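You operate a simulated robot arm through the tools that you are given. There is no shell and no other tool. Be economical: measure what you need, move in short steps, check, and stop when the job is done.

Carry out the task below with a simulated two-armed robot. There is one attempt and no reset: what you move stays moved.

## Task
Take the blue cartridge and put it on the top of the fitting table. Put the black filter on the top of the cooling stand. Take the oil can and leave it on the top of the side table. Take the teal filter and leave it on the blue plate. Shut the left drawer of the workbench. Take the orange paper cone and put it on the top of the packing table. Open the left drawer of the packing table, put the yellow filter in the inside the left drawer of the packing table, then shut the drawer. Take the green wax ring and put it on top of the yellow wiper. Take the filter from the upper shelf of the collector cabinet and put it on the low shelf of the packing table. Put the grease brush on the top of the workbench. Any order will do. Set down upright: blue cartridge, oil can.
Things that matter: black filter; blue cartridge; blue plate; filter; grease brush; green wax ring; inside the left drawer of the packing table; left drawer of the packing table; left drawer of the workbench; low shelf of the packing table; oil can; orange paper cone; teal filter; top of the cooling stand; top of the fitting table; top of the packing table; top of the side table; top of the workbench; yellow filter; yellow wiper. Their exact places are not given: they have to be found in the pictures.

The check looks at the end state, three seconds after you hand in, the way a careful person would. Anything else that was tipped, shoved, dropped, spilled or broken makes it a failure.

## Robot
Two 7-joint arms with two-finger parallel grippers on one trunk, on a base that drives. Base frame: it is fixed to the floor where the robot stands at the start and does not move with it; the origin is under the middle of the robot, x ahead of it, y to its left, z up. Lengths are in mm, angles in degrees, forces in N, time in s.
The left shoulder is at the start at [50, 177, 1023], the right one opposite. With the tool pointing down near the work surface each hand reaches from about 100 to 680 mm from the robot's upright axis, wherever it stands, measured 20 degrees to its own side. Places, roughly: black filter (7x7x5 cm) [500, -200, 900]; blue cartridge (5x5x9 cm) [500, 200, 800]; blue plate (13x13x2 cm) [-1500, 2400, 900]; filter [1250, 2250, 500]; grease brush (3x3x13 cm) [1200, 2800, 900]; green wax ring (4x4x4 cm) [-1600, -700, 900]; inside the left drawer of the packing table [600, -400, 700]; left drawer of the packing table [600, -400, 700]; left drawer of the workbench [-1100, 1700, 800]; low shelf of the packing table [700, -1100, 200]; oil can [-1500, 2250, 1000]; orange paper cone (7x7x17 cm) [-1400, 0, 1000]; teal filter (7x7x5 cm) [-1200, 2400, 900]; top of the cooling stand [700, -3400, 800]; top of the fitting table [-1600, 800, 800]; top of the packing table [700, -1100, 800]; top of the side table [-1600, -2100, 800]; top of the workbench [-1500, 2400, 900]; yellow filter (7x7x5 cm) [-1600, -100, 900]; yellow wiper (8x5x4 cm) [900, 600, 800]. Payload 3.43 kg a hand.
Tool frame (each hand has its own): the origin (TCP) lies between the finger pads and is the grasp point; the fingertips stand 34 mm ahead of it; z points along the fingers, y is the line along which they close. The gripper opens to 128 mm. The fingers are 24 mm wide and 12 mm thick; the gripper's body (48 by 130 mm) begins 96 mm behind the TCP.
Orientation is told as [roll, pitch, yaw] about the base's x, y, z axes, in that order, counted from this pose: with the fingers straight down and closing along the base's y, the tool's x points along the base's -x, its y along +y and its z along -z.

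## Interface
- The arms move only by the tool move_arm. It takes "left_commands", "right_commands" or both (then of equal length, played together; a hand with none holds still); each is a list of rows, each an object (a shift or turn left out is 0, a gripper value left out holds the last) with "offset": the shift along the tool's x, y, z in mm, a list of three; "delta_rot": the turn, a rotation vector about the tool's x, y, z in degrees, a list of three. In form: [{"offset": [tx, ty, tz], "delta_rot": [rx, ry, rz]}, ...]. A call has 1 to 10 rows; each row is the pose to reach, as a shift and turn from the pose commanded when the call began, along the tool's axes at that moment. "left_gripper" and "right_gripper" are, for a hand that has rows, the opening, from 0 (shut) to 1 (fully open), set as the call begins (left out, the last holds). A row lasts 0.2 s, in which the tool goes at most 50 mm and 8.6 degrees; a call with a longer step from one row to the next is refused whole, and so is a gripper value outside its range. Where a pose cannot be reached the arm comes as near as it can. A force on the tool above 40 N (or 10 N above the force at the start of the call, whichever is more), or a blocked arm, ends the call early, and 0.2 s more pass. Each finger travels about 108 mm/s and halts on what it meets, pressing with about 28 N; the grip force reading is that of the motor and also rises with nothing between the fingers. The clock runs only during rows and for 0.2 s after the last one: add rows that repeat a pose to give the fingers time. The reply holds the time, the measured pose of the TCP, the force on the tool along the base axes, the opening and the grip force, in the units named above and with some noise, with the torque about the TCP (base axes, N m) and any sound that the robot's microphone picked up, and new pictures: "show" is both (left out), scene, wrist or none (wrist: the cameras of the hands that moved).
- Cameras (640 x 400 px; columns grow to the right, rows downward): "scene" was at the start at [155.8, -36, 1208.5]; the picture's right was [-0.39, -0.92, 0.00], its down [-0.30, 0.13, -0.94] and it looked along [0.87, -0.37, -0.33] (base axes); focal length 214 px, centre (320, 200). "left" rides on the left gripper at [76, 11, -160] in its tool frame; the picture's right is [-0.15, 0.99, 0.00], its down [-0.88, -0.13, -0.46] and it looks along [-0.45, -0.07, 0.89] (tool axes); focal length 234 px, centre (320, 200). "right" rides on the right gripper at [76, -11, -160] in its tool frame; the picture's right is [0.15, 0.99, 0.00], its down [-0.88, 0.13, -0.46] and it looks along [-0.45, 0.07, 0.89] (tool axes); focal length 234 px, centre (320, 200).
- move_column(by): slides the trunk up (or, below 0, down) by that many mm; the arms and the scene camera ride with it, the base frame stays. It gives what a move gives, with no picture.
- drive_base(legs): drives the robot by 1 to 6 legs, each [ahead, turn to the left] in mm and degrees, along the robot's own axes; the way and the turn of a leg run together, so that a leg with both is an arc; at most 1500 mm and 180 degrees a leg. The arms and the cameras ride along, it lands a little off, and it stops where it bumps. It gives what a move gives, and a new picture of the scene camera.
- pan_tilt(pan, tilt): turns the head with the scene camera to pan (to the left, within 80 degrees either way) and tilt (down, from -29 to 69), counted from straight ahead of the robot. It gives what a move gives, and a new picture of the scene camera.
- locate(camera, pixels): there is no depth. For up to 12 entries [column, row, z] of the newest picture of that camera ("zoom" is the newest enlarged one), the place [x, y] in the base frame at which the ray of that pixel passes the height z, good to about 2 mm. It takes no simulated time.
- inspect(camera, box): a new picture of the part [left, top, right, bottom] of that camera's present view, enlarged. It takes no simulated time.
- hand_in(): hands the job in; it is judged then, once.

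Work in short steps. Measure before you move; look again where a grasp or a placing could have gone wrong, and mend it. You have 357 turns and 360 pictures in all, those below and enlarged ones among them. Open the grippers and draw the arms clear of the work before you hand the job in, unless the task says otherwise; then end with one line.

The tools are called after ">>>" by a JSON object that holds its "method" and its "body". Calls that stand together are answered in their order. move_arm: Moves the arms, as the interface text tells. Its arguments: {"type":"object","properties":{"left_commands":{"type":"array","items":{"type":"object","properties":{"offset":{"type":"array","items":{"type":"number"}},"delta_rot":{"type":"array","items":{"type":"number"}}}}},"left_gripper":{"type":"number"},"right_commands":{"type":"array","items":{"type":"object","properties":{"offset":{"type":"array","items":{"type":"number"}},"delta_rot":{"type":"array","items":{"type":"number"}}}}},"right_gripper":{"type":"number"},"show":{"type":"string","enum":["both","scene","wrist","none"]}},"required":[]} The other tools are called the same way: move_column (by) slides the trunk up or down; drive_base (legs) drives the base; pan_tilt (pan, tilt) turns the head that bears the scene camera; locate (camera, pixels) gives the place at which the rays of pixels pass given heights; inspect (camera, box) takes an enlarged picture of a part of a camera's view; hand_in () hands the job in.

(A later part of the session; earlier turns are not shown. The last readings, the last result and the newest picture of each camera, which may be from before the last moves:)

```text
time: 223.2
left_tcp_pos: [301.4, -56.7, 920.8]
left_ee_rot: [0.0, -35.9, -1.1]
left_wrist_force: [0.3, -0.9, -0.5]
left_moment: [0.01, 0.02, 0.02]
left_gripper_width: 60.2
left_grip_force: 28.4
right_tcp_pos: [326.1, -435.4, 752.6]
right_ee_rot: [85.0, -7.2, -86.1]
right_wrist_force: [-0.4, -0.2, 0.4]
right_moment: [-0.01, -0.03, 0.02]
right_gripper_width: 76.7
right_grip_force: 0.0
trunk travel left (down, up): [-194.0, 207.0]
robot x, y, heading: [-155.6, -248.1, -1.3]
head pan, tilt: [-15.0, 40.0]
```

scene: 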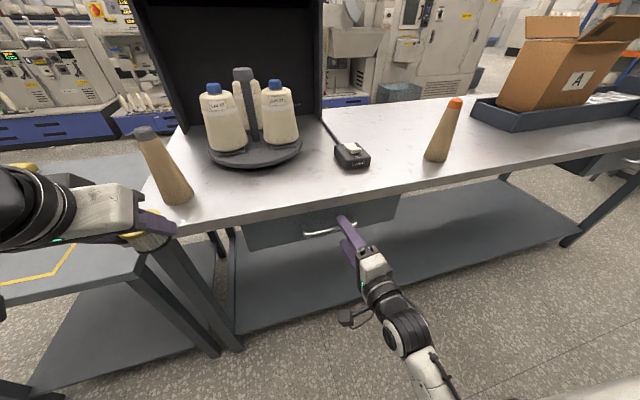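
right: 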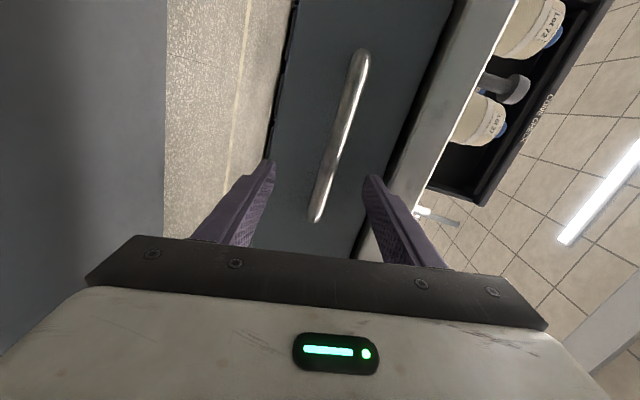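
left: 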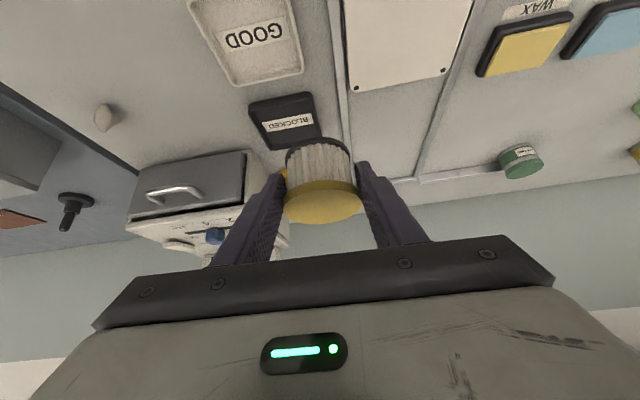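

Advance 8 mm more and close on the bar.

>>> {"method": "move_arm", "body": {"right_commands": [{"offset": [0, 0, 8]}, {"offset": [0, 0, 8]}], "show": "none"}}

>>> {"method": "move_arm", "body": {"right_commands": [{}, {}, {}, {}, {}], "right_gripper": 0, "show": "wrist"}}

```text
time: 223.8
left_tcp_pos: [301.2, -56.8, 920.1]
left_ee_rot: [-0.1, -36.0, -1.1]
left_wrist_force: [0.2, 0.1, -0.3]
left_moment: [0.0, 0.01, 0.01]
left_gripper_width: 60.4
left_grip_force: 27.7
right_tcp_pos: [331.6, -436.5, 749.2]
right_ee_rot: [84.7, -7.5, -85.8]
right_wrist_force: [0.1, 0.0, 0.0]
right_moment: [-0.02, -0.01, -0.04]
right_gripper_width: 76.8
right_grip_force: 0.1
trunk travel left (down, up): [-194.0, 207.0]
robot x, y, heading: [-154.8, -246.0, -0.8]
head pan, tilt: [-15.0, 40.0]
```

```text
time: 225.0
left_tcp_pos: [299.2, -56.7, 921.6]
left_ee_rot: [-0.1, -36.1, -1.1]
left_wrist_force: [0.3, -0.3, -2.1]
left_moment: [0.0, 0.0, 0.0]
left_gripper_width: 60.6
left_grip_force: 28.1
right_tcp_pos: [331.7, -435.1, 756.0]
right_ee_rot: [85.6, -7.6, -85.8]
right_wrist_force: [-0.2, 6.0, 18.3]
right_moment: [1.44, -0.53, 0.58]
right_gripper_width: 18.1
right_grip_force: 45.1
trunk travel left (down, up): [-194.0, 207.0]
robot x, y, heading: [-153.1, -248.4, -1.0]
head pan, tilt: [-15.0, 40.0]
```

right: 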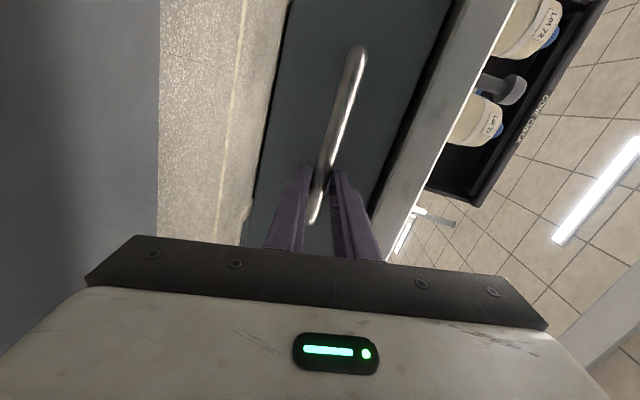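

Bar gripped. Pull by driving the base back 200 mm.

>>> {"method": "drive_base", "body": {"legs": [[-200, 0]]}}

```text
time: 226.6
left_tcp_pos: [104.9, -54.4, 920.9]
left_ee_rot: [0.0, -36.0, -1.4]
left_wrist_force: [0.6, -0.1, -0.9]
left_moment: [-0.02, 0.03, -0.03]
left_gripper_width: 60.4
left_grip_force: 27.8
right_tcp_pos: [136.4, -435.4, 755.7]
right_ee_rot: [85.6, -7.7, -86.3]
right_wrist_force: [-0.5, -11.3, 18.5]
right_moment: [1.15, -0.43, -0.95]
right_gripper_width: 17.9
right_grip_force: 45.2
trunk travel left (down, up): [-194.0, 207.0]
robot x, y, heading: [-346.9, -241.6, -1.2]
head pan, tilt: [-15.0, 40.0]
```

scene: 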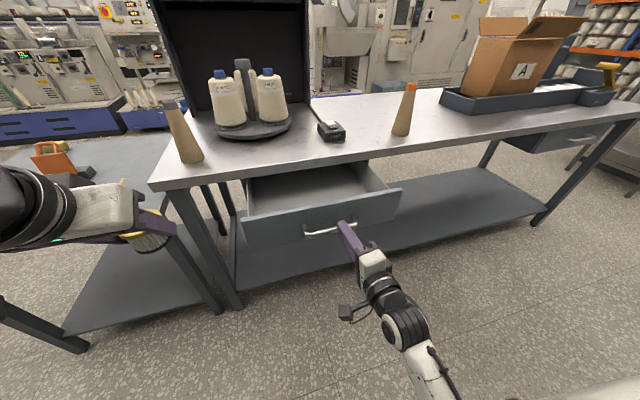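

Drawer open ~195 mm. Release and back away 120 mm.

>>> {"method": "move_arm", "body": {"right_commands": [{}, {}, {}, {}], "right_gripper": 0.6, "show": "none"}}

>>> {"method": "drive_base", "body": {"legs": [[-120, 0]]}}

```text
time: 227.6
left_tcp_pos: [105.8, -54.3, 920.3]
left_ee_rot: [-0.2, -36.1, -1.3]
left_wrist_force: [0.0, -0.2, -0.7]
left_moment: [-0.03, 0.04, 0.02]
left_gripper_width: 60.7
left_grip_force: 28.6
right_tcp_pos: [137.2, -435.5, 754.7]
right_ee_rot: [85.7, -7.8, -86.3]
right_wrist_force: [-0.4, -0.3, -1.0]
right_moment: [-0.03, 0.02, 0.0]
right_gripper_width: 76.6
right_grip_force: 0.1
trunk travel left (down, up): [-194.0, 207.0]
robot x, y, heading: [-342.1, -245.3, -1.3]
head pan, tilt: [-15.0, 40.0]
```

```text
time: 228.8
left_tcp_pos: [-13.5, -51.6, 920.3]
left_ee_rot: [-0.1, -35.9, -1.3]
left_wrist_force: [-0.1, 0.8, -0.4]
left_moment: [0.01, 0.05, -0.01]
left_gripper_width: 60.9
left_grip_force: 28.1
right_tcp_pos: [16.9, -433.7, 754.2]
right_ee_rot: [85.6, -7.8, -86.5]
right_wrist_force: [-0.7, -0.4, -0.6]
right_moment: [0.0, 0.01, 0.0]
right_gripper_width: 76.7
right_grip_force: 0.0
trunk travel left (down, up): [-194.0, 207.0]
robot x, y, heading: [-466.0, -239.4, -1.3]
head pan, tilt: [-15.0, 40.0]
```

scene: 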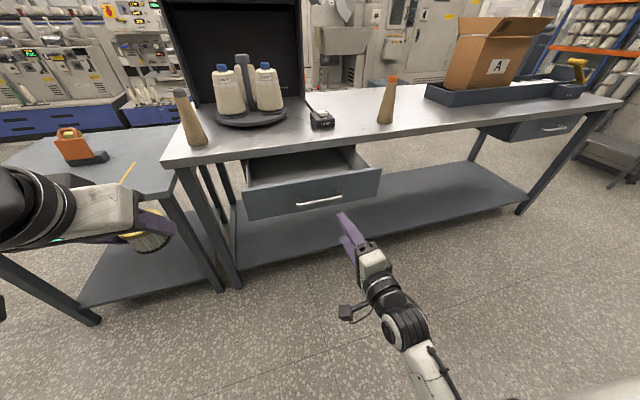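

Retract the right hand a little, raise the left, and move the base so the left hand is above the drawer.

>>> {"method": "move_arm", "body": {"left_commands": [{"offset": [-17, 0, -24]}, {"offset": [-35, 0, -49]}], "right_commands": [{"offset": [0, 0, -30]}, {"offset": [0, 0, -60]}], "show": "none"}}

>>> {"method": "drive_base", "body": {"legs": [[0, -48], [461, 0], [0, 49.5]]}}

>>> {"method": "pan_tilt", "body": {"pan": 20, "tilt": 45}}

```text
time: 229.4
left_tcp_pos: [-13.3, -52.2, 981.0]
left_ee_rot: [-0.1, -36.0, -1.5]
left_wrist_force: [-0.8, -0.4, -0.1]
left_moment: [-0.01, 0.0, -0.04]
left_gripper_width: 60.5
left_grip_force: 27.9
right_tcp_pos: [-41.8, -438.1, 761.4]
right_ee_rot: [86.1, -8.5, -86.2]
right_wrist_force: [-0.8, 0.6, -0.2]
right_moment: [-0.01, -0.01, -0.01]
right_gripper_width: 76.9
right_grip_force: 0.0
trunk travel left (down, up): [-194.0, 207.0]
robot x, y, heading: [-464.2, -241.2, -1.5]
head pan, tilt: [-15.0, 40.0]
```

```text
time: 236.6
left_tcp_pos: [281.0, -390.2, 980.9]
left_ee_rot: [-0.1, -36.0, -0.7]
left_wrist_force: [-0.6, -0.1, -0.4]
left_moment: [0.01, -0.01, 0.01]
left_gripper_width: 60.4
left_grip_force: 28.1
right_tcp_pos: [254.3, -776.8, 757.9]
right_ee_rot: [85.5, -8.3, -85.3]
right_wrist_force: [0.2, 1.0, -0.5]
right_moment: [-0.01, 0.03, 0.04]
right_gripper_width: 77.0
right_grip_force: 0.0
trunk travel left (down, up): [-194.0, 207.0]
robot x, y, heading: [-173.3, -582.9, -0.5]
head pan, tilt: [-15.0, 40.0]
```

scene: 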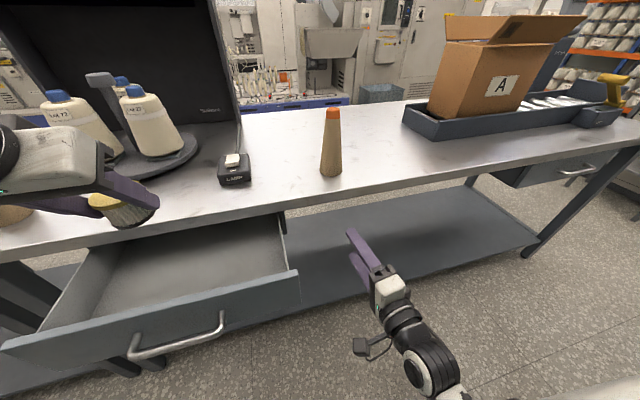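

```text
time: 237.6
left_tcp_pos: [278.5, -391.0, 981.2]
left_ee_rot: [-0.1, -35.9, -0.6]
left_wrist_force: [0.5, -0.2, -1.0]
left_moment: [0.01, -0.01, -0.01]
left_gripper_width: 60.5
left_grip_force: 27.9
right_tcp_pos: [254.7, -776.5, 757.8]
right_ee_rot: [85.5, -8.4, -85.2]
right_wrist_force: [0.2, 0.1, 0.5]
right_moment: [-0.05, 0.0, 0.01]
right_gripper_width: 76.8
right_grip_force: 0.2
trunk travel left (down, up): [-194.0, 207.0]
robot x, y, heading: [-169.3, -583.6, -0.9]
head pan, tilt: [20.0, 45.0]
```

scene: 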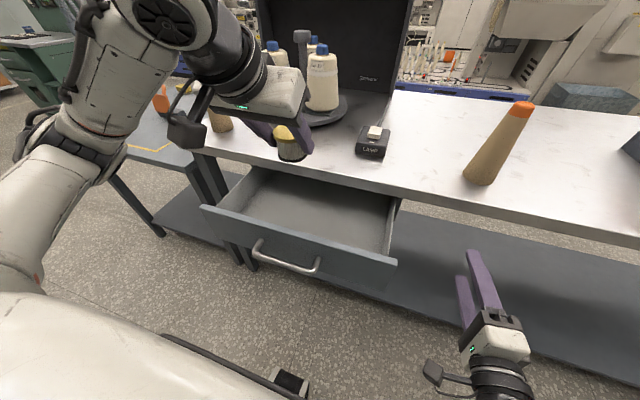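

>>> {"method": "move_arm", "body": {"left_commands": [{}], "show": "wrist"}}

>>> {"method": "locate", "body": {"camera": "scene", "pixels": [[202, 207, 800], [395, 262, 800], [215, 210, 710], [250, 195, 710], [385, 255, 710], [320, 240, 710], [398, 200, 800]]}}

```text
time: 238.0
left_tcp_pos: [280.0, -390.7, 980.4]
left_ee_rot: [-0.1, -36.0, -0.8]
left_wrist_force: [-0.2, 0.1, -0.4]
left_moment: [0.0, 0.05, -0.01]
left_gripper_width: 60.6
left_grip_force: 27.9
right_tcp_pos: [253.9, -775.2, 758.3]
right_ee_rot: [85.6, -8.4, -85.2]
right_wrist_force: [-0.4, -0.3, 1.2]
right_moment: [0.0, 0.0, -0.02]
right_gripper_width: 76.7
right_grip_force: 0.2
trunk travel left (down, up): [-194.0, 207.0]
robot x, y, heading: [-174.7, -585.4, -0.5]
head pan, tilt: [20.0, 45.0]
```

left: 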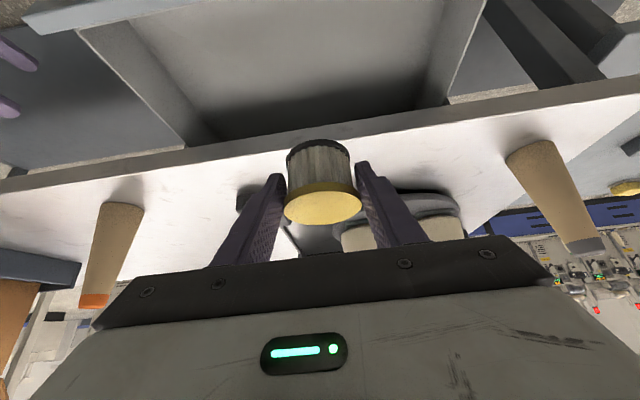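

```text
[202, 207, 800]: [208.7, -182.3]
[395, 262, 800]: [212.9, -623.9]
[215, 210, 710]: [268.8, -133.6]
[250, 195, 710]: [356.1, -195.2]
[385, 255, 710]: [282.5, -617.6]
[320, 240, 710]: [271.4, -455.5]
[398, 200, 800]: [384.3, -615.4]
```

Lower the filter into the drawer at about x=300.

>>> {"method": "move_arm", "body": {"left_commands": [{"offset": [-16, -10, 12]}, {"offset": [12, -10, 50]}, {"offset": [39, -10, 88]}, {"offset": [67, -10, 127]}, {"offset": [95, -10, 165]}], "show": "both"}}

```text
time: 239.2
left_tcp_pos: [300.0, -400.1, 791.3]
left_ee_rot: [-0.1, -36.1, -0.8]
left_wrist_force: [-0.2, -0.5, -0.6]
left_moment: [0.02, 0.04, -0.02]
left_gripper_width: 60.6
left_grip_force: 27.4
right_tcp_pos: [253.6, -776.2, 758.1]
right_ee_rot: [85.6, -8.3, -85.3]
right_wrist_force: [1.5, 0.7, 0.0]
right_moment: [-0.01, -0.03, 0.0]
right_gripper_width: 76.7
right_grip_force: 0.0
trunk travel left (down, up): [-194.0, 207.0]
robot x, y, heading: [-174.5, -583.9, -0.5]
head pan, tilt: [20.0, 45.0]
```

scene: 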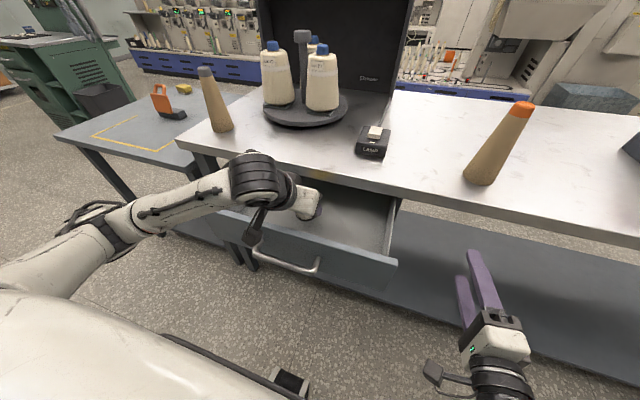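
left: 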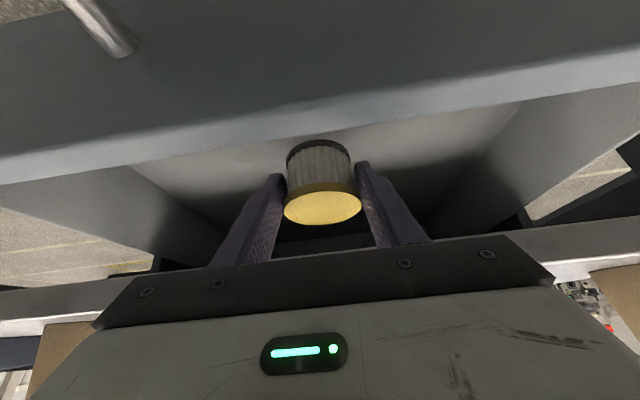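

Lower in small steps until it touches the drawer floor.

>>> {"method": "move_arm", "body": {"left_commands": [{"offset": [3, 0, 4]}, {"offset": [6, 0, 8]}, {"offset": [9, 0, 12]}, {"offset": [12, 0, 16]}, {"offset": [14, 0, 19.5]}, {"offset": [16, 0, 22.5]}], "show": "wrist"}}

```text
time: 240.6
left_tcp_pos: [298.9, -401.6, 763.7]
left_ee_rot: [-0.1, -36.1, -0.7]
left_wrist_force: [0.5, 0.5, -0.8]
left_moment: [-0.01, 0.01, 0.01]
left_gripper_width: 60.3
left_grip_force: 28.1
right_tcp_pos: [254.2, -775.7, 757.7]
right_ee_rot: [85.6, -8.4, -85.2]
right_wrist_force: [-0.4, -0.7, 0.0]
right_moment: [-0.02, 0.02, -0.04]
right_gripper_width: 76.8
right_grip_force: 0.2
trunk travel left (down, up): [-194.0, 207.0]
robot x, y, heading: [-173.4, -587.9, -0.8]
head pan, tilt: [20.0, 45.0]
```

left: 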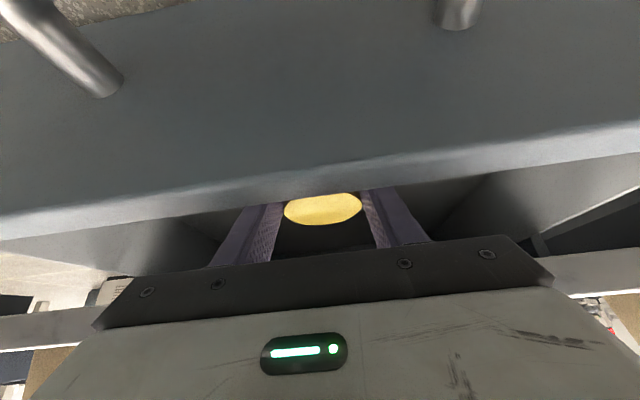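

>>> {"method": "move_arm", "body": {"left_commands": [{"offset": [1.8, 0, 2.4]}, {"offset": [3.5, 0, 4.8]}, {"offset": [5.3, 0, 7.3]}, {"offset": [7, 0, 9.7]}], "show": "none"}}

```text
time: 241.6
left_tcp_pos: [300.5, -401.3, 750.1]
left_ee_rot: [-0.1, -36.0, -0.8]
left_wrist_force: [0.1, -0.8, -0.2]
left_moment: [0.01, -0.02, 0.02]
left_gripper_width: 60.7
left_grip_force: 28.1
right_tcp_pos: [254.0, -775.8, 759.6]
right_ee_rot: [85.6, -8.3, -85.3]
right_wrist_force: [0.1, -0.6, 0.3]
right_moment: [0.0, -0.01, 0.01]
right_gripper_width: 76.9
right_grip_force: 0.1
trunk travel left (down, up): [-194.0, 207.0]
robot x, y, heading: [-171.5, -586.3, -0.7]
head pan, tilt: [20.0, 45.0]
```

>>> {"method": "move_arm", "body": {"left_commands": [{"offset": [1.8, 0, 2.4]}, {"offset": [3.5, 0, 4.8]}, {"offset": [5.3, 0, 7.3]}, {"offset": [7, 0, 9.7]}, {"offset": [8.8, 0, 12.1]}], "show": "both"}}

```text
time: 242.8
left_tcp_pos: [300.8, -401.4, 741.6]
left_ee_rot: [-0.1, -36.8, -0.7]
left_wrist_force: [-0.3, 3.3, 34.5]
left_moment: [0.52, 0.22, -0.33]
left_gripper_width: 57.7
left_grip_force: 28.3
right_tcp_pos: [253.1, -775.6, 759.7]
right_ee_rot: [85.8, -8.4, -85.3]
right_wrist_force: [-0.1, -0.4, -0.4]
right_moment: [0.01, 0.01, 0.0]
right_gripper_width: 77.0
right_grip_force: 0.1
trunk travel left (down, up): [-194.0, 207.0]
robot x, y, heading: [-171.7, -585.3, -0.5]
head pan, tilt: [20.0, 45.0]
```

scene: 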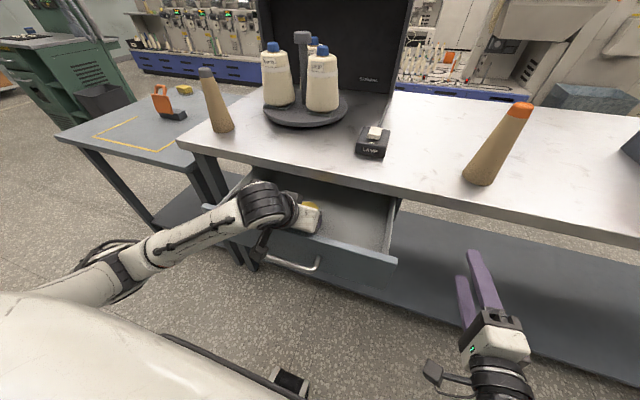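
left: 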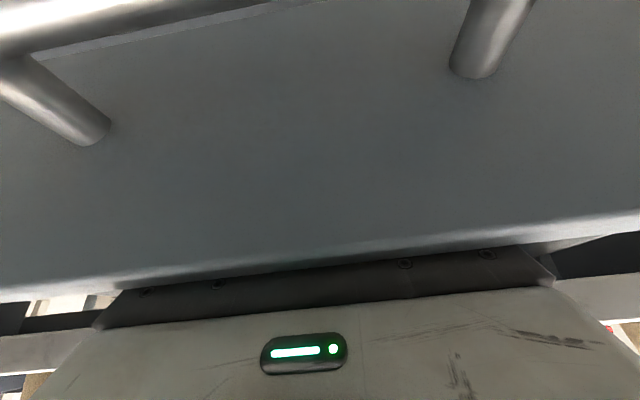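

Contact on the floor. Ease 4 mm, open, and lift out.

>>> {"method": "move_arm", "body": {"left_commands": [{"offset": [-3, 0, -4]}], "show": "none"}}

>>> {"method": "move_arm", "body": {"left_commands": [{}, {}, {}, {}], "left_gripper": 0.8, "show": "none"}}

>>> {"method": "move_arm", "body": {"left_commands": [{"offset": [-23, 0, -32]}, {"offset": [-52, 0, -72]}, {"offset": [-81, 0, -112]}, {"offset": [-110, 0, -150]}, {"offset": [-130, 0, -185]}], "show": "both"}}

```text
time: 243.2
left_tcp_pos: [300.3, -401.6, 742.0]
left_ee_rot: [0.0, -36.2, -0.6]
left_wrist_force: [1.1, 0.0, 19.3]
left_moment: [0.3, -0.23, 0.1]
left_gripper_width: 57.5
left_grip_force: 28.2
right_tcp_pos: [253.1, -776.3, 758.3]
right_ee_rot: [85.5, -8.4, -85.3]
right_wrist_force: [0.0, -0.9, -0.6]
right_moment: [-0.01, 0.02, -0.01]
right_gripper_width: 76.6
right_grip_force: 0.1
trunk travel left (down, up): [-194.0, 207.0]
robot x, y, heading: [-174.3, -585.3, -0.6]
head pan, tilt: [20.0, 45.0]
```

```text
time: 244.2
left_tcp_pos: [300.3, -401.6, 742.6]
left_ee_rot: [0.1, -36.0, -0.7]
left_wrist_force: [-1.0, -5.2, 13.1]
left_moment: [0.45, -0.14, -0.05]
left_gripper_width: 99.7
left_grip_force: 0.1
right_tcp_pos: [252.6, -776.2, 758.3]
right_ee_rot: [85.6, -8.5, -85.2]
right_wrist_force: [0.1, -0.4, 0.8]
right_moment: [-0.05, 0.0, -0.02]
right_gripper_width: 76.8
right_grip_force: 0.0
trunk travel left (down, up): [-194.0, 207.0]
robot x, y, heading: [-171.9, -584.2, -0.6]
head pan, tilt: [20.0, 45.0]
```

```text
time: 245.4
left_tcp_pos: [296.7, -401.2, 968.5]
left_ee_rot: [-0.1, -36.1, -0.8]
left_wrist_force: [0.4, 0.6, -0.2]
left_moment: [-0.04, 0.01, -0.02]
left_gripper_width: 102.5
left_grip_force: 0.1
right_tcp_pos: [254.2, -776.8, 758.9]
right_ee_rot: [85.5, -8.4, -85.3]
right_wrist_force: [-0.6, 0.0, 0.2]
right_moment: [0.02, 0.01, -0.03]
right_gripper_width: 76.7
right_grip_force: 0.1
trunk travel left (down, up): [-194.0, 207.0]
robot x, y, heading: [-172.0, -588.2, -0.8]
head pan, tilt: [20.0, 45.0]
```

scene: 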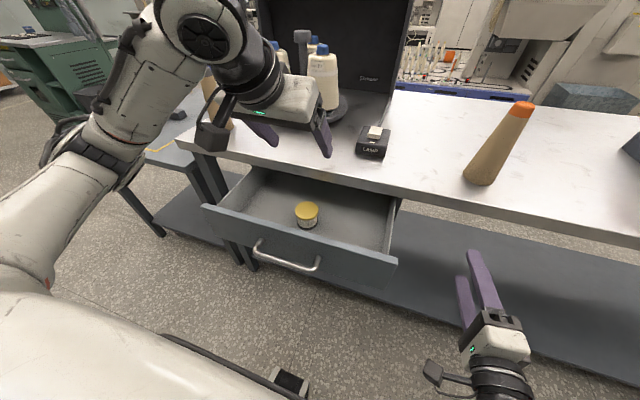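
left: 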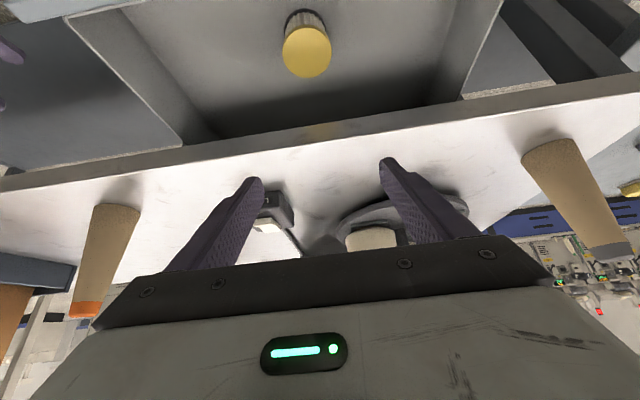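

Filter upright in the drawer. Retract and level the left hand; close the right gripper for pushing.

>>> {"method": "move_arm", "body": {"left_commands": [{"offset": [0, 0, -45], "delta_rot": [0, 7, 0]}, {"offset": [25, 0, -80], "delta_rot": [0, 14, 0]}, {"offset": [50, 0, -115], "delta_rot": [0, 21, 0]}, {"offset": [74, 0, -153], "delta_rot": [0, 28, 0]}, {"offset": [74, 0, -153], "delta_rot": [0, 36, 0]}], "right_commands": [{}, {}, {}, {}, {}], "right_gripper": 0, "show": "none"}}

>>> {"method": "drive_base", "body": {"legs": [[-260, 0], [0, 90], [250, 0], [0, -89.4]]}}

```text
time: 246.6
left_tcp_pos: [144.7, -399.6, 1048.7]
left_ee_rot: [-0.1, -0.1, -0.8]
left_wrist_force: [0.5, -0.7, 0.7]
left_moment: [0.01, 0.0, 0.0]
left_gripper_width: 102.6
left_grip_force: 0.0
right_tcp_pos: [253.5, -775.4, 759.6]
right_ee_rot: [85.6, -8.3, -85.2]
right_wrist_force: [0.7, 0.4, 0.3]
right_moment: [0.03, -0.02, -0.01]
right_gripper_width: 0.0
right_grip_force: 27.5
trunk travel left (down, up): [-194.0, 207.0]
robot x, y, heading: [-174.1, -586.6, -0.6]
head pan, tilt: [20.0, 45.0]
```

```text
time: 257.5
left_tcp_pos: [-110.6, -143.3, 1048.3]
left_ee_rot: [-0.1, 0.0, -0.8]
left_wrist_force: [0.6, 0.1, -0.3]
left_moment: [-0.01, 0.0, 0.0]
left_gripper_width: 102.2
left_grip_force: 0.0
right_tcp_pos: [-1.7, -521.2, 759.6]
right_ee_rot: [85.7, -8.5, -85.3]
right_wrist_force: [-0.7, 0.6, -0.1]
right_moment: [-0.02, 0.02, -0.02]
right_gripper_width: 0.0
right_grip_force: 28.3
trunk travel left (down, up): [-194.0, 207.0]
robot x, y, heading: [-425.7, -329.2, -0.8]
head pan, tilt: [20.0, 45.0]
```

scene: 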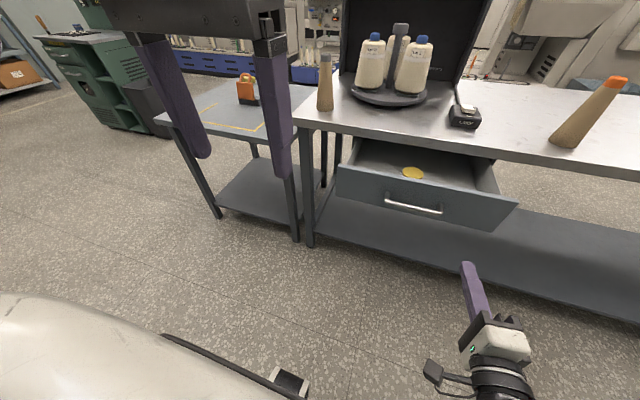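

Drive forward to push the drawer shut at y≈-521.

>>> {"method": "drive_base", "body": {"legs": [[300, 0]]}}

```text
time: 259.6
left_tcp_pos: [194.6, -147.8, 1049.5]
left_ee_rot: [-0.1, -0.1, -0.9]
left_wrist_force: [0.0, -0.4, 1.2]
left_moment: [0.02, -0.01, 0.04]
left_gripper_width: 102.6
left_grip_force: 0.0
right_tcp_pos: [303.0, -525.5, 758.4]
right_ee_rot: [85.6, -8.5, -85.5]
right_wrist_force: [-0.3, -0.3, 0.7]
right_moment: [-0.02, -0.01, 0.0]
right_gripper_width: 0.0
right_grip_force: 27.7
trunk travel left (down, up): [-194.0, 207.0]
robot x, y, heading: [-121.3, -337.6, -0.9]
head pan, tilt: [20.0, 45.0]
```

scene: 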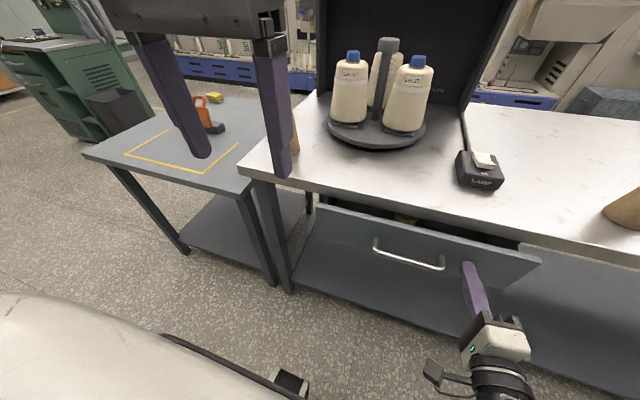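

>>> {"method": "drive_base", "body": {"legs": [[50, 0]]}}

```text
time: 260.5
left_tcp_pos: [243.9, -148.4, 1050.3]
left_ee_rot: [-0.2, -0.1, -0.7]
left_wrist_force: [-0.5, -1.1, -0.5]
left_moment: [0.0, 0.01, 0.0]
left_gripper_width: 102.4
left_grip_force: 0.0
right_tcp_pos: [352.8, -525.8, 758.5]
right_ee_rot: [85.6, -8.5, -85.4]
right_wrist_force: [-0.8, 1.1, 0.0]
right_moment: [0.01, -0.02, 0.0]
right_gripper_width: 0.1
right_grip_force: 27.9
trunk travel left (down, up): [-194.0, 207.0]
robot x, y, heading: [-75.2, -339.4, -0.7]
head pan, tilt: [20.0, 45.0]
```

scene: 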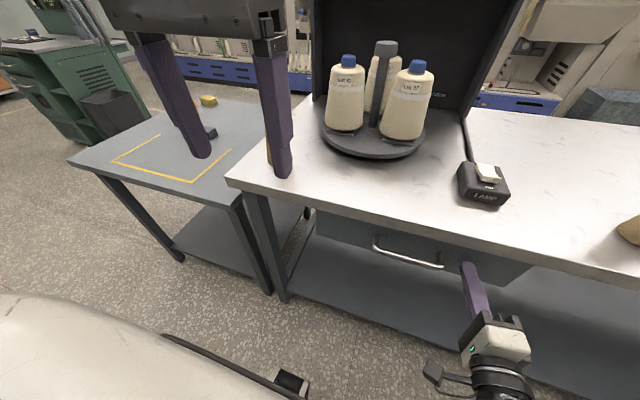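

>>> {"method": "locate", "body": {"camera": "scene", "pixels": [[408, 257, 755], [375, 243, 755], [440, 266, 755]]}}

>>> {"method": "drive_base", "body": {"legs": [[12, 0]]}}

```text
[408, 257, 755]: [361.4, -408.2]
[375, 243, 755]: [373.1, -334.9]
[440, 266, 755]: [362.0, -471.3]
```

```text
time: 261.4
left_tcp_pos: [254.1, -146.7, 1048.2]
left_ee_rot: [0.0, -0.1, -0.7]
left_wrist_force: [-0.4, 0.1, 0.7]
left_moment: [0.02, 0.04, 0.01]
left_gripper_width: 102.6
left_grip_force: 0.1
right_tcp_pos: [360.5, -526.2, 758.8]
right_ee_rot: [85.6, -8.5, -85.4]
right_wrist_force: [-5.2, -0.3, 1.8]
right_moment: [-0.02, -0.06, -0.04]
right_gripper_width: 0.1
right_grip_force: 28.2
trunk travel left (down, up): [-194.0, 207.0]
robot x, y, heading: [-66.6, -334.7, -0.8]
head pan, tilt: [20.0, 45.0]
stopped in leg 1: the force on the tool passed its limit (the readings are from after the stop); the commanded pose is now the measured one
```

scene: 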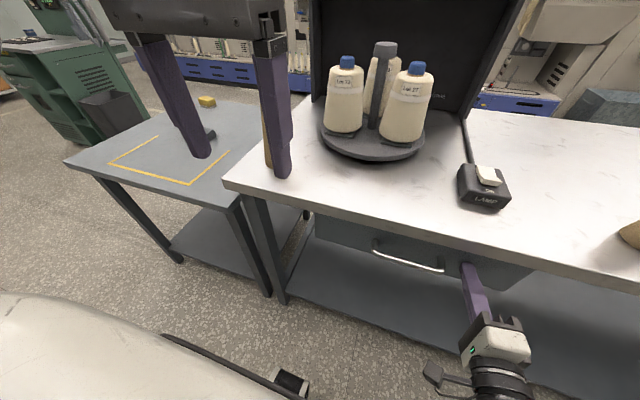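

Drawer shut. Back off and return the right hand to pointing down.

>>> {"method": "drive_base", "body": {"legs": [[-330, 0]]}}

>>> {"method": "move_arm", "body": {"right_commands": [{"offset": [0, 20, 0], "delta_rot": [4.9, 4.9, -4.9]}, {"offset": [0, 40, 0], "delta_rot": [9.8, 9.8, -9.8]}, {"offset": [0, 60, 0], "delta_rot": [14.7, 14.7, -14.7]}, {"offset": [0, 80, 0], "delta_rot": [19.6, 19.6, -19.6]}, {"offset": [0, 100, -10], "delta_rot": [24.5, 24.5, -24.5]}, {"offset": [0, 120, -20], "delta_rot": [29.4, 29.4, -29.4]}, {"offset": [0, 140, -30], "delta_rot": [34.3, 34.3, -34.3]}, {"offset": [0, 160, -40], "delta_rot": [39.2, 39.2, -39.2]}, {"offset": [0, 180, -50], "delta_rot": [44.1, 44.1, -44.1]}, {"offset": [0, 200, -60], "delta_rot": [49, 49, -49]}], "right_gripper": 0.8, "show": "none"}}

>>> {"method": "move_arm", "body": {"right_commands": [{"delta_rot": [4.9, 4.9, -4.9]}, {"delta_rot": [9.8, 9.8, -9.8]}, {"delta_rot": [14.7, 14.7, -14.7]}, {"delta_rot": [19.6, 19.6, -19.6]}], "show": "scene"}}

```text
time: 263.6
left_tcp_pos: [-70.1, -143.6, 1049.3]
left_ee_rot: [-0.1, 0.0, -0.6]
left_wrist_force: [-0.8, -0.5, -0.2]
left_moment: [-0.01, 0.07, 0.01]
left_gripper_width: 102.3
left_grip_force: 0.2
right_tcp_pos: [37.5, -521.7, 758.6]
right_ee_rot: [85.6, -8.5, -85.2]
right_wrist_force: [0.1, -0.1, -0.2]
right_moment: [-0.01, -0.01, 0.01]
right_gripper_width: 0.0
right_grip_force: 28.0
trunk travel left (down, up): [-194.0, 207.0]
robot x, y, heading: [-389.1, -332.0, -0.5]
head pan, tilt: [20.0, 45.0]
```

scene: 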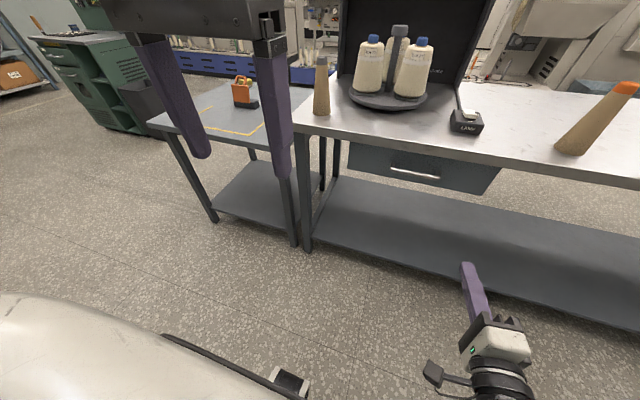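

```text
time: 265.8
left_tcp_pos: [-70.4, -143.4, 1048.4]
left_ee_rot: [0.1, 0.0, -0.8]
left_wrist_force: [0.3, 0.0, 0.5]
left_moment: [-0.03, -0.02, 0.0]
left_gripper_width: 102.3
left_grip_force: 0.1
right_tcp_pos: [-11.2, -496.2, 958.8]
right_ee_rot: [14.0, -14.8, -17.0]
right_wrist_force: [0.6, 0.6, 0.9]
right_moment: [0.0, 0.01, 0.01]
right_gripper_width: 102.5
right_grip_force: 0.1
right hand out of reach, approached as far as the arm can: row 2, 3, 4, 5, 6, 7
trunk travel left (down, up): [-194.0, 207.0]
robot x, y, heading: [-389.6, -328.9, -0.5]
head pan, tilt: [20.0, 45.0]
```

```text
time: 266.8
left_tcp_pos: [-70.8, -143.4, 1048.8]
left_ee_rot: [0.0, 0.0, -0.7]
left_wrist_force: [0.0, -0.2, 0.0]
left_moment: [0.0, -0.01, -0.01]
left_gripper_width: 102.5
left_grip_force: 0.1
right_tcp_pos: [-10.2, -495.5, 960.5]
right_ee_rot: [-7.8, 3.6, 3.6]
right_wrist_force: [0.4, -0.5, 0.1]
right_moment: [0.01, 0.01, 0.0]
right_gripper_width: 102.5
right_grip_force: 0.1
trunk travel left (down, up): [-194.0, 207.0]
robot x, y, heading: [-386.4, -329.8, -0.6]
head pan, tilt: [20.0, 45.0]
```

scene: 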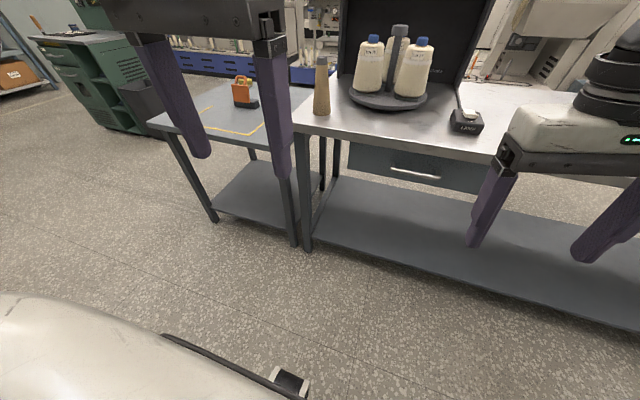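

Level the right hand and drive to the waxing table near the green ring.

>>> {"method": "move_arm", "body": {"right_commands": [{"offset": [10, -10, -30], "delta_rot": [-4, -1.8, 2]}, {"offset": [20, -20, -60], "delta_rot": [-7.8, -3.6, 4.2]}], "show": "none"}}

>>> {"method": "drive_base", "body": {"legs": [[0, -139.4], [279, 0], [0, -40]]}}

>>> {"method": "pan_tilt", "body": {"pan": 10, "tilt": 25}}

```text
time: 267.4
left_tcp_pos: [-70.4, -142.9, 1049.1]
left_ee_rot: [0.0, 0.0, -0.7]
left_wrist_force: [-0.7, -0.5, -0.5]
left_moment: [0.02, 0.0, 0.01]
left_gripper_width: 102.3
left_grip_force: 0.1
right_tcp_pos: [-24.6, -507.0, 1026.2]
right_ee_rot: [-0.2, -0.3, -0.3]
right_wrist_force: [-0.7, 0.5, 0.5]
right_moment: [-0.01, 0.05, 0.04]
right_gripper_width: 102.3
right_grip_force: 0.0
trunk travel left (down, up): [-194.0, 207.0]
robot x, y, heading: [-384.1, -330.4, -0.6]
head pan, tilt: [20.0, 45.0]
```

```text
time: 277.0
left_tcp_pos: [-925.0, -684.6, 1049.0]
left_ee_rot: [0.0, 0.0, 178.8]
left_wrist_force: [0.8, 0.3, -0.7]
left_moment: [0.01, 0.01, 0.03]
left_gripper_width: 102.2
left_grip_force: 0.1
right_tcp_pos: [-966.0, -319.5, 1025.9]
right_ee_rot: [-0.2, -0.3, 178.9]
right_wrist_force: [-0.5, 0.1, -0.3]
right_moment: [-0.01, 0.03, -0.01]
right_gripper_width: 102.3
right_grip_force: 0.1
trunk travel left (down, up): [-194.0, 207.0]
robot x, y, heading: [-605.0, -502.9, 178.8]
head pan, tilt: [20.0, 45.0]
```

scene: 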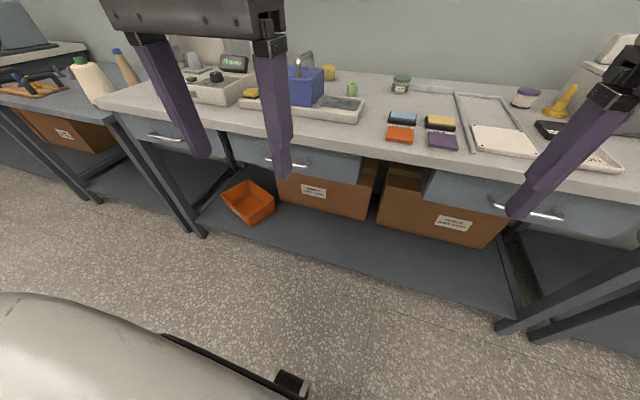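

```text
time: 277.8
left_tcp_pos: [-924.2, -685.0, 1049.7]
left_ee_rot: [0.0, 0.1, 178.8]
left_wrist_force: [0.8, 0.9, 0.7]
left_moment: [0.01, -0.01, -0.03]
left_gripper_width: 102.6
left_grip_force: 0.1
right_tcp_pos: [-966.1, -319.2, 1025.5]
right_ee_rot: [-0.2, -0.3, 179.0]
right_wrist_force: [0.6, 0.6, 0.1]
right_moment: [-0.03, -0.01, -0.01]
right_gripper_width: 102.4
right_grip_force: 0.1
trunk travel left (down, up): [-194.0, 207.0]
robot x, y, heading: [-602.0, -499.3, 178.6]
head pan, tilt: [10.0, 25.0]
```

scene: 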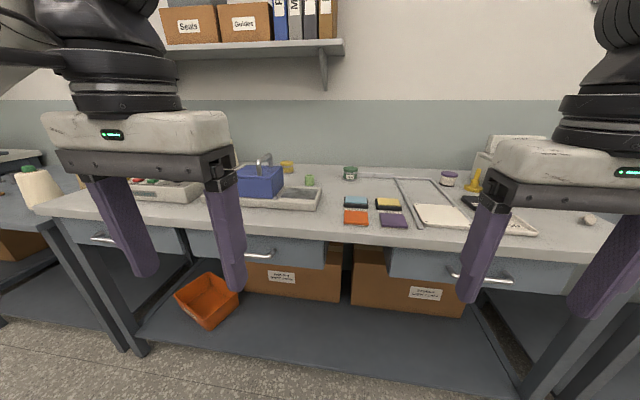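

>>> {"method": "locate", "body": {"camera": "scene", "pixels": [[310, 181, 900], [310, 185, 880], [322, 208, 890], [320, 190, 890], [350, 218, 880], [320, 240, 880]]}}

>>> {"method": "inspect", "body": {"camera": "scene", "box": [220, 140, 380, 240]}}

```text
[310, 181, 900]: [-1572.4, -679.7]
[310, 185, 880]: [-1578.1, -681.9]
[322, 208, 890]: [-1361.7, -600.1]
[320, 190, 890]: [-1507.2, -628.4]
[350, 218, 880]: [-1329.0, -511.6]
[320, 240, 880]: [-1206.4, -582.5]
```

```text
4.00 times, centred on (300, 190) of scene
```

zoom: 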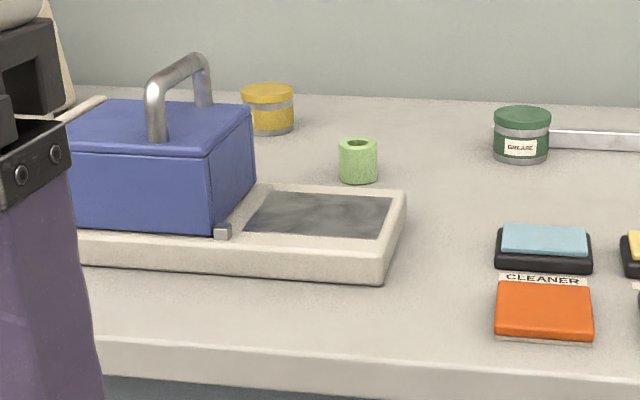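

Raise the trunk fully and approach the table, shifting slightly right.

>>> {"method": "move_column", "body": {"by": 200}}

>>> {"method": "drive_base", "body": {"legs": [[0, -9], [285, 0], [0, 10.2]]}}

>>> {"method": "pan_tilt", "body": {"pan": 10, "tilt": 42}}

```text
time: 280.0
left_tcp_pos: [-924.0, -684.7, 1248.0]
left_ee_rot: [0.0, 0.0, 178.7]
left_wrist_force: [-0.2, 0.7, 0.5]
left_moment: [0.0, -0.03, 0.06]
left_gripper_width: 102.5
left_grip_force: 0.1
right_tcp_pos: [-966.4, -318.7, 1226.2]
right_ee_rot: [-0.2, -0.4, 179.0]
right_wrist_force: [-0.4, 1.0, -0.1]
right_moment: [0.0, 0.0, 0.02]
right_gripper_width: 102.2
right_grip_force: 0.1
trunk travel left (down, up): [-394.0, 7.0]
robot x, y, heading: [-607.7, -501.2, 178.7]
head pan, tilt: [10.0, 25.0]
```

```text
time: 283.3
left_tcp_pos: [-1194.0, -638.4, 1249.1]
left_ee_rot: [0.1, 0.0, 179.5]
left_wrist_force: [0.5, -0.4, -0.6]
left_moment: [0.02, 0.01, 0.01]
left_gripper_width: 102.3
left_grip_force: 0.1
right_tcp_pos: [-1240.0, -276.1, 1225.7]
right_ee_rot: [-0.2, -0.3, 179.7]
right_wrist_force: [-0.2, -0.8, -0.1]
right_moment: [0.0, 0.0, -0.01]
right_gripper_width: 102.5
right_grip_force: 0.0
trunk travel left (down, up): [-394.0, 7.0]
robot x, y, heading: [-876.2, -451.7, 179.4]
head pan, tilt: [10.0, 25.0]
```

scene: 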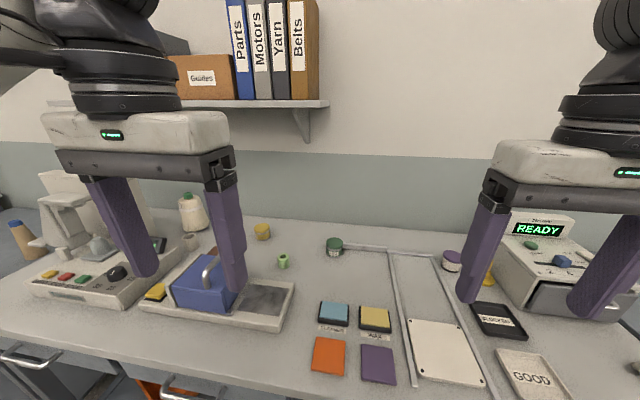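

```text
time: 284.1
left_tcp_pos: [-1193.6, -638.9, 1249.1]
left_ee_rot: [-0.1, -0.1, 179.5]
left_wrist_force: [-0.9, -0.3, 0.0]
left_moment: [-0.01, -0.01, 0.01]
left_gripper_width: 102.5
left_grip_force: 0.1
right_tcp_pos: [-1240.1, -274.0, 1225.0]
right_ee_rot: [-0.2, -0.3, 179.8]
right_wrist_force: [0.2, -0.1, -0.1]
right_moment: [-0.06, 0.02, 0.02]
right_gripper_width: 102.7
right_grip_force: 0.2
trunk travel left (down, up): [-394.0, 7.0]
robot x, y, heading: [-877.9, -452.1, 179.5]
head pan, tilt: [10.0, 42.0]
```

scene: 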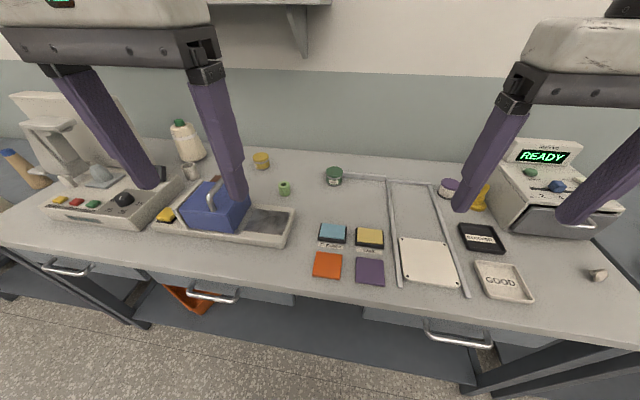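

>>> {"method": "locate", "body": {"camera": "scene", "pixels": [[284, 186, 920], [284, 194, 880], [248, 190, 960], [285, 240, 890], [213, 183, 1000], [290, 208, 890]]}}

```text
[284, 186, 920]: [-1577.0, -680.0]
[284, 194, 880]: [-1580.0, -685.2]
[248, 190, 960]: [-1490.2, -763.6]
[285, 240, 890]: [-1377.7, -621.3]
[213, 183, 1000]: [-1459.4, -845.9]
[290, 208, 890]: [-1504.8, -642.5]
```

Drive 70 mm closer for reach.

>>> {"method": "drive_base", "body": {"legs": [[70, 0]]}}

```text
time: 285.1
left_tcp_pos: [-1265.8, -638.1, 1248.4]
left_ee_rot: [0.0, 0.0, 179.4]
left_wrist_force: [-0.8, 0.1, -0.1]
left_moment: [0.03, -0.05, -0.02]
left_gripper_width: 102.2
left_grip_force: 0.0
right_tcp_pos: [-1310.6, -274.8, 1225.5]
right_ee_rot: [-0.2, -0.2, 179.7]
right_wrist_force: [-0.9, 0.0, 0.5]
right_moment: [-0.03, -0.02, 0.0]
right_gripper_width: 102.5
right_grip_force: 0.0
trunk travel left (down, up): [-394.0, 7.0]
robot x, y, heading: [-946.0, -447.1, 179.7]
head pan, tilt: [10.0, 42.0]
```

scene: 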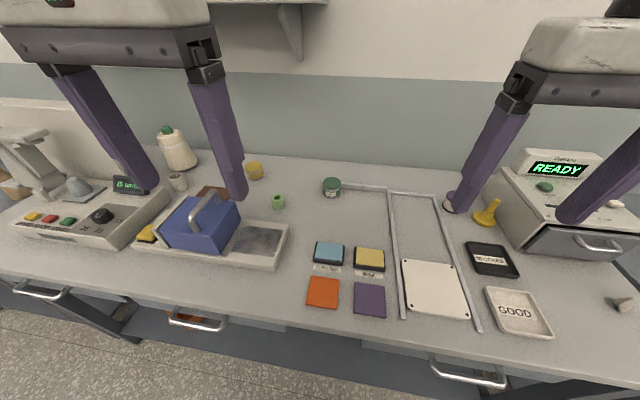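

Move the left hand forward/down with a 30° tilt toward the ring.

>>> {"method": "move_arm", "body": {"left_commands": [{"offset": [-35, 5, 20], "delta_rot": [0, -5, 0]}, {"offset": [-70, 10, 45], "delta_rot": [0, -10, 0]}, {"offset": [-105, 15, 75], "delta_rot": [0, -15, 0]}, {"offset": [-140, 20, 105], "delta_rot": [0, -20, 0]}, {"offset": [-175, 25, 135], "delta_rot": [0, -25, 0]}, {"offset": [-205, 30, 170], "delta_rot": [0, -30, 0]}, {"offset": [-230, 32, 205], "delta_rot": [0, -30, 0]}, {"offset": [-250, 32, 235], "delta_rot": [0, -30, 0]}], "left_gripper": 0.65, "show": "both"}}

```text
time: 286.9
left_tcp_pos: [-1515.0, -666.3, 1016.0]
left_ee_rot: [0.0, -30.1, 179.4]
left_wrist_force: [-0.1, 1.0, -0.8]
left_moment: [0.02, 0.03, 0.02]
left_gripper_width: 83.3
left_grip_force: 0.0
right_tcp_pos: [-1310.7, -273.9, 1226.1]
right_ee_rot: [-0.2, -0.3, 179.8]
right_wrist_force: [-0.1, -0.5, -0.3]
right_moment: [0.0, 0.03, -0.01]
right_gripper_width: 102.4
right_grip_force: 0.1
trunk travel left (down, up): [-394.0, 7.0]
robot x, y, heading: [-946.7, -448.6, 179.3]
head pan, tilt: [10.0, 42.0]
```

scene: 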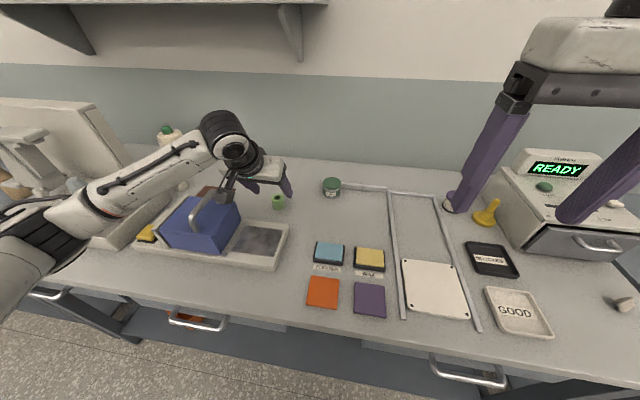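
left: 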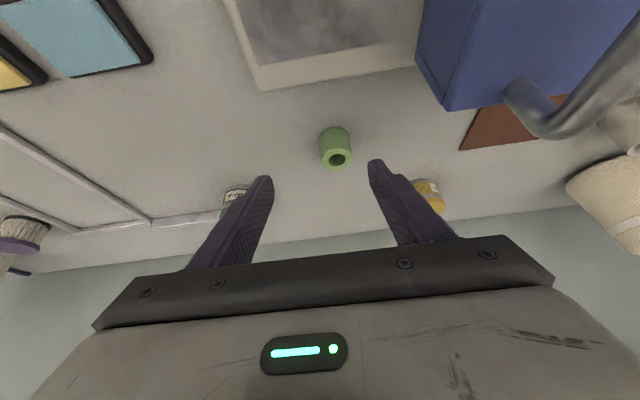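

>>> {"method": "locate", "body": {"camera": "left", "pixels": [[337, 158, 920], [335, 135, 880], [260, 90, 890], [415, 62, 890], [445, 108, 960]]}}

```text
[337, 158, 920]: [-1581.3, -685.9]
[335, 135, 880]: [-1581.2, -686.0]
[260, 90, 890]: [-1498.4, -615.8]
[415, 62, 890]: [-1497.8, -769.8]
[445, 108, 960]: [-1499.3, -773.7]
```

Approach to grip: shift and go down along the tool axis.

>>> {"method": "move_arm", "body": {"left_commands": [{"offset": [-3, 20, 30]}, {"offset": [-5, 20, 65]}, {"offset": [-8, 20, 95]}, {"offset": [-9, 20, 110]}, {"offset": [-9, 20, 114]}], "show": "both"}}

```text
time: 288.1
left_tcp_pos: [-1580.3, -684.6, 919.0]
left_ee_rot: [0.0, -30.1, 179.4]
left_wrist_force: [-0.1, 0.1, -0.2]
left_moment: [0.0, -0.01, 0.01]
left_gripper_width: 83.0
left_grip_force: 0.0
right_tcp_pos: [-1310.5, -273.1, 1225.4]
right_ee_rot: [-0.1, -0.3, 179.8]
right_wrist_force: [0.2, 0.1, -0.7]
right_moment: [0.02, 0.0, 0.02]
right_gripper_width: 102.6
right_grip_force: 0.0
trunk travel left (down, up): [-394.0, 7.0]
robot x, y, heading: [-946.7, -450.2, 179.9]
head pan, tilt: [10.0, 42.0]
```

scene: 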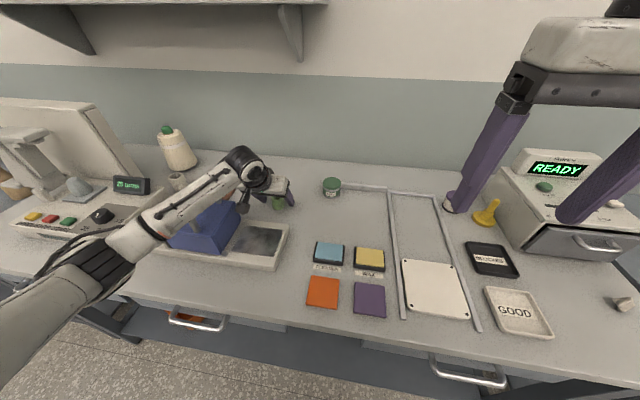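
left: 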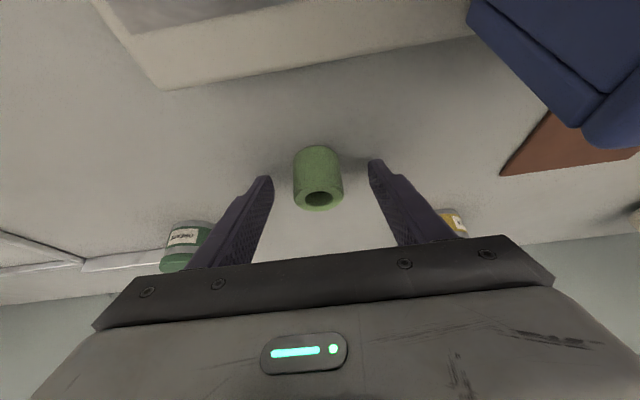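

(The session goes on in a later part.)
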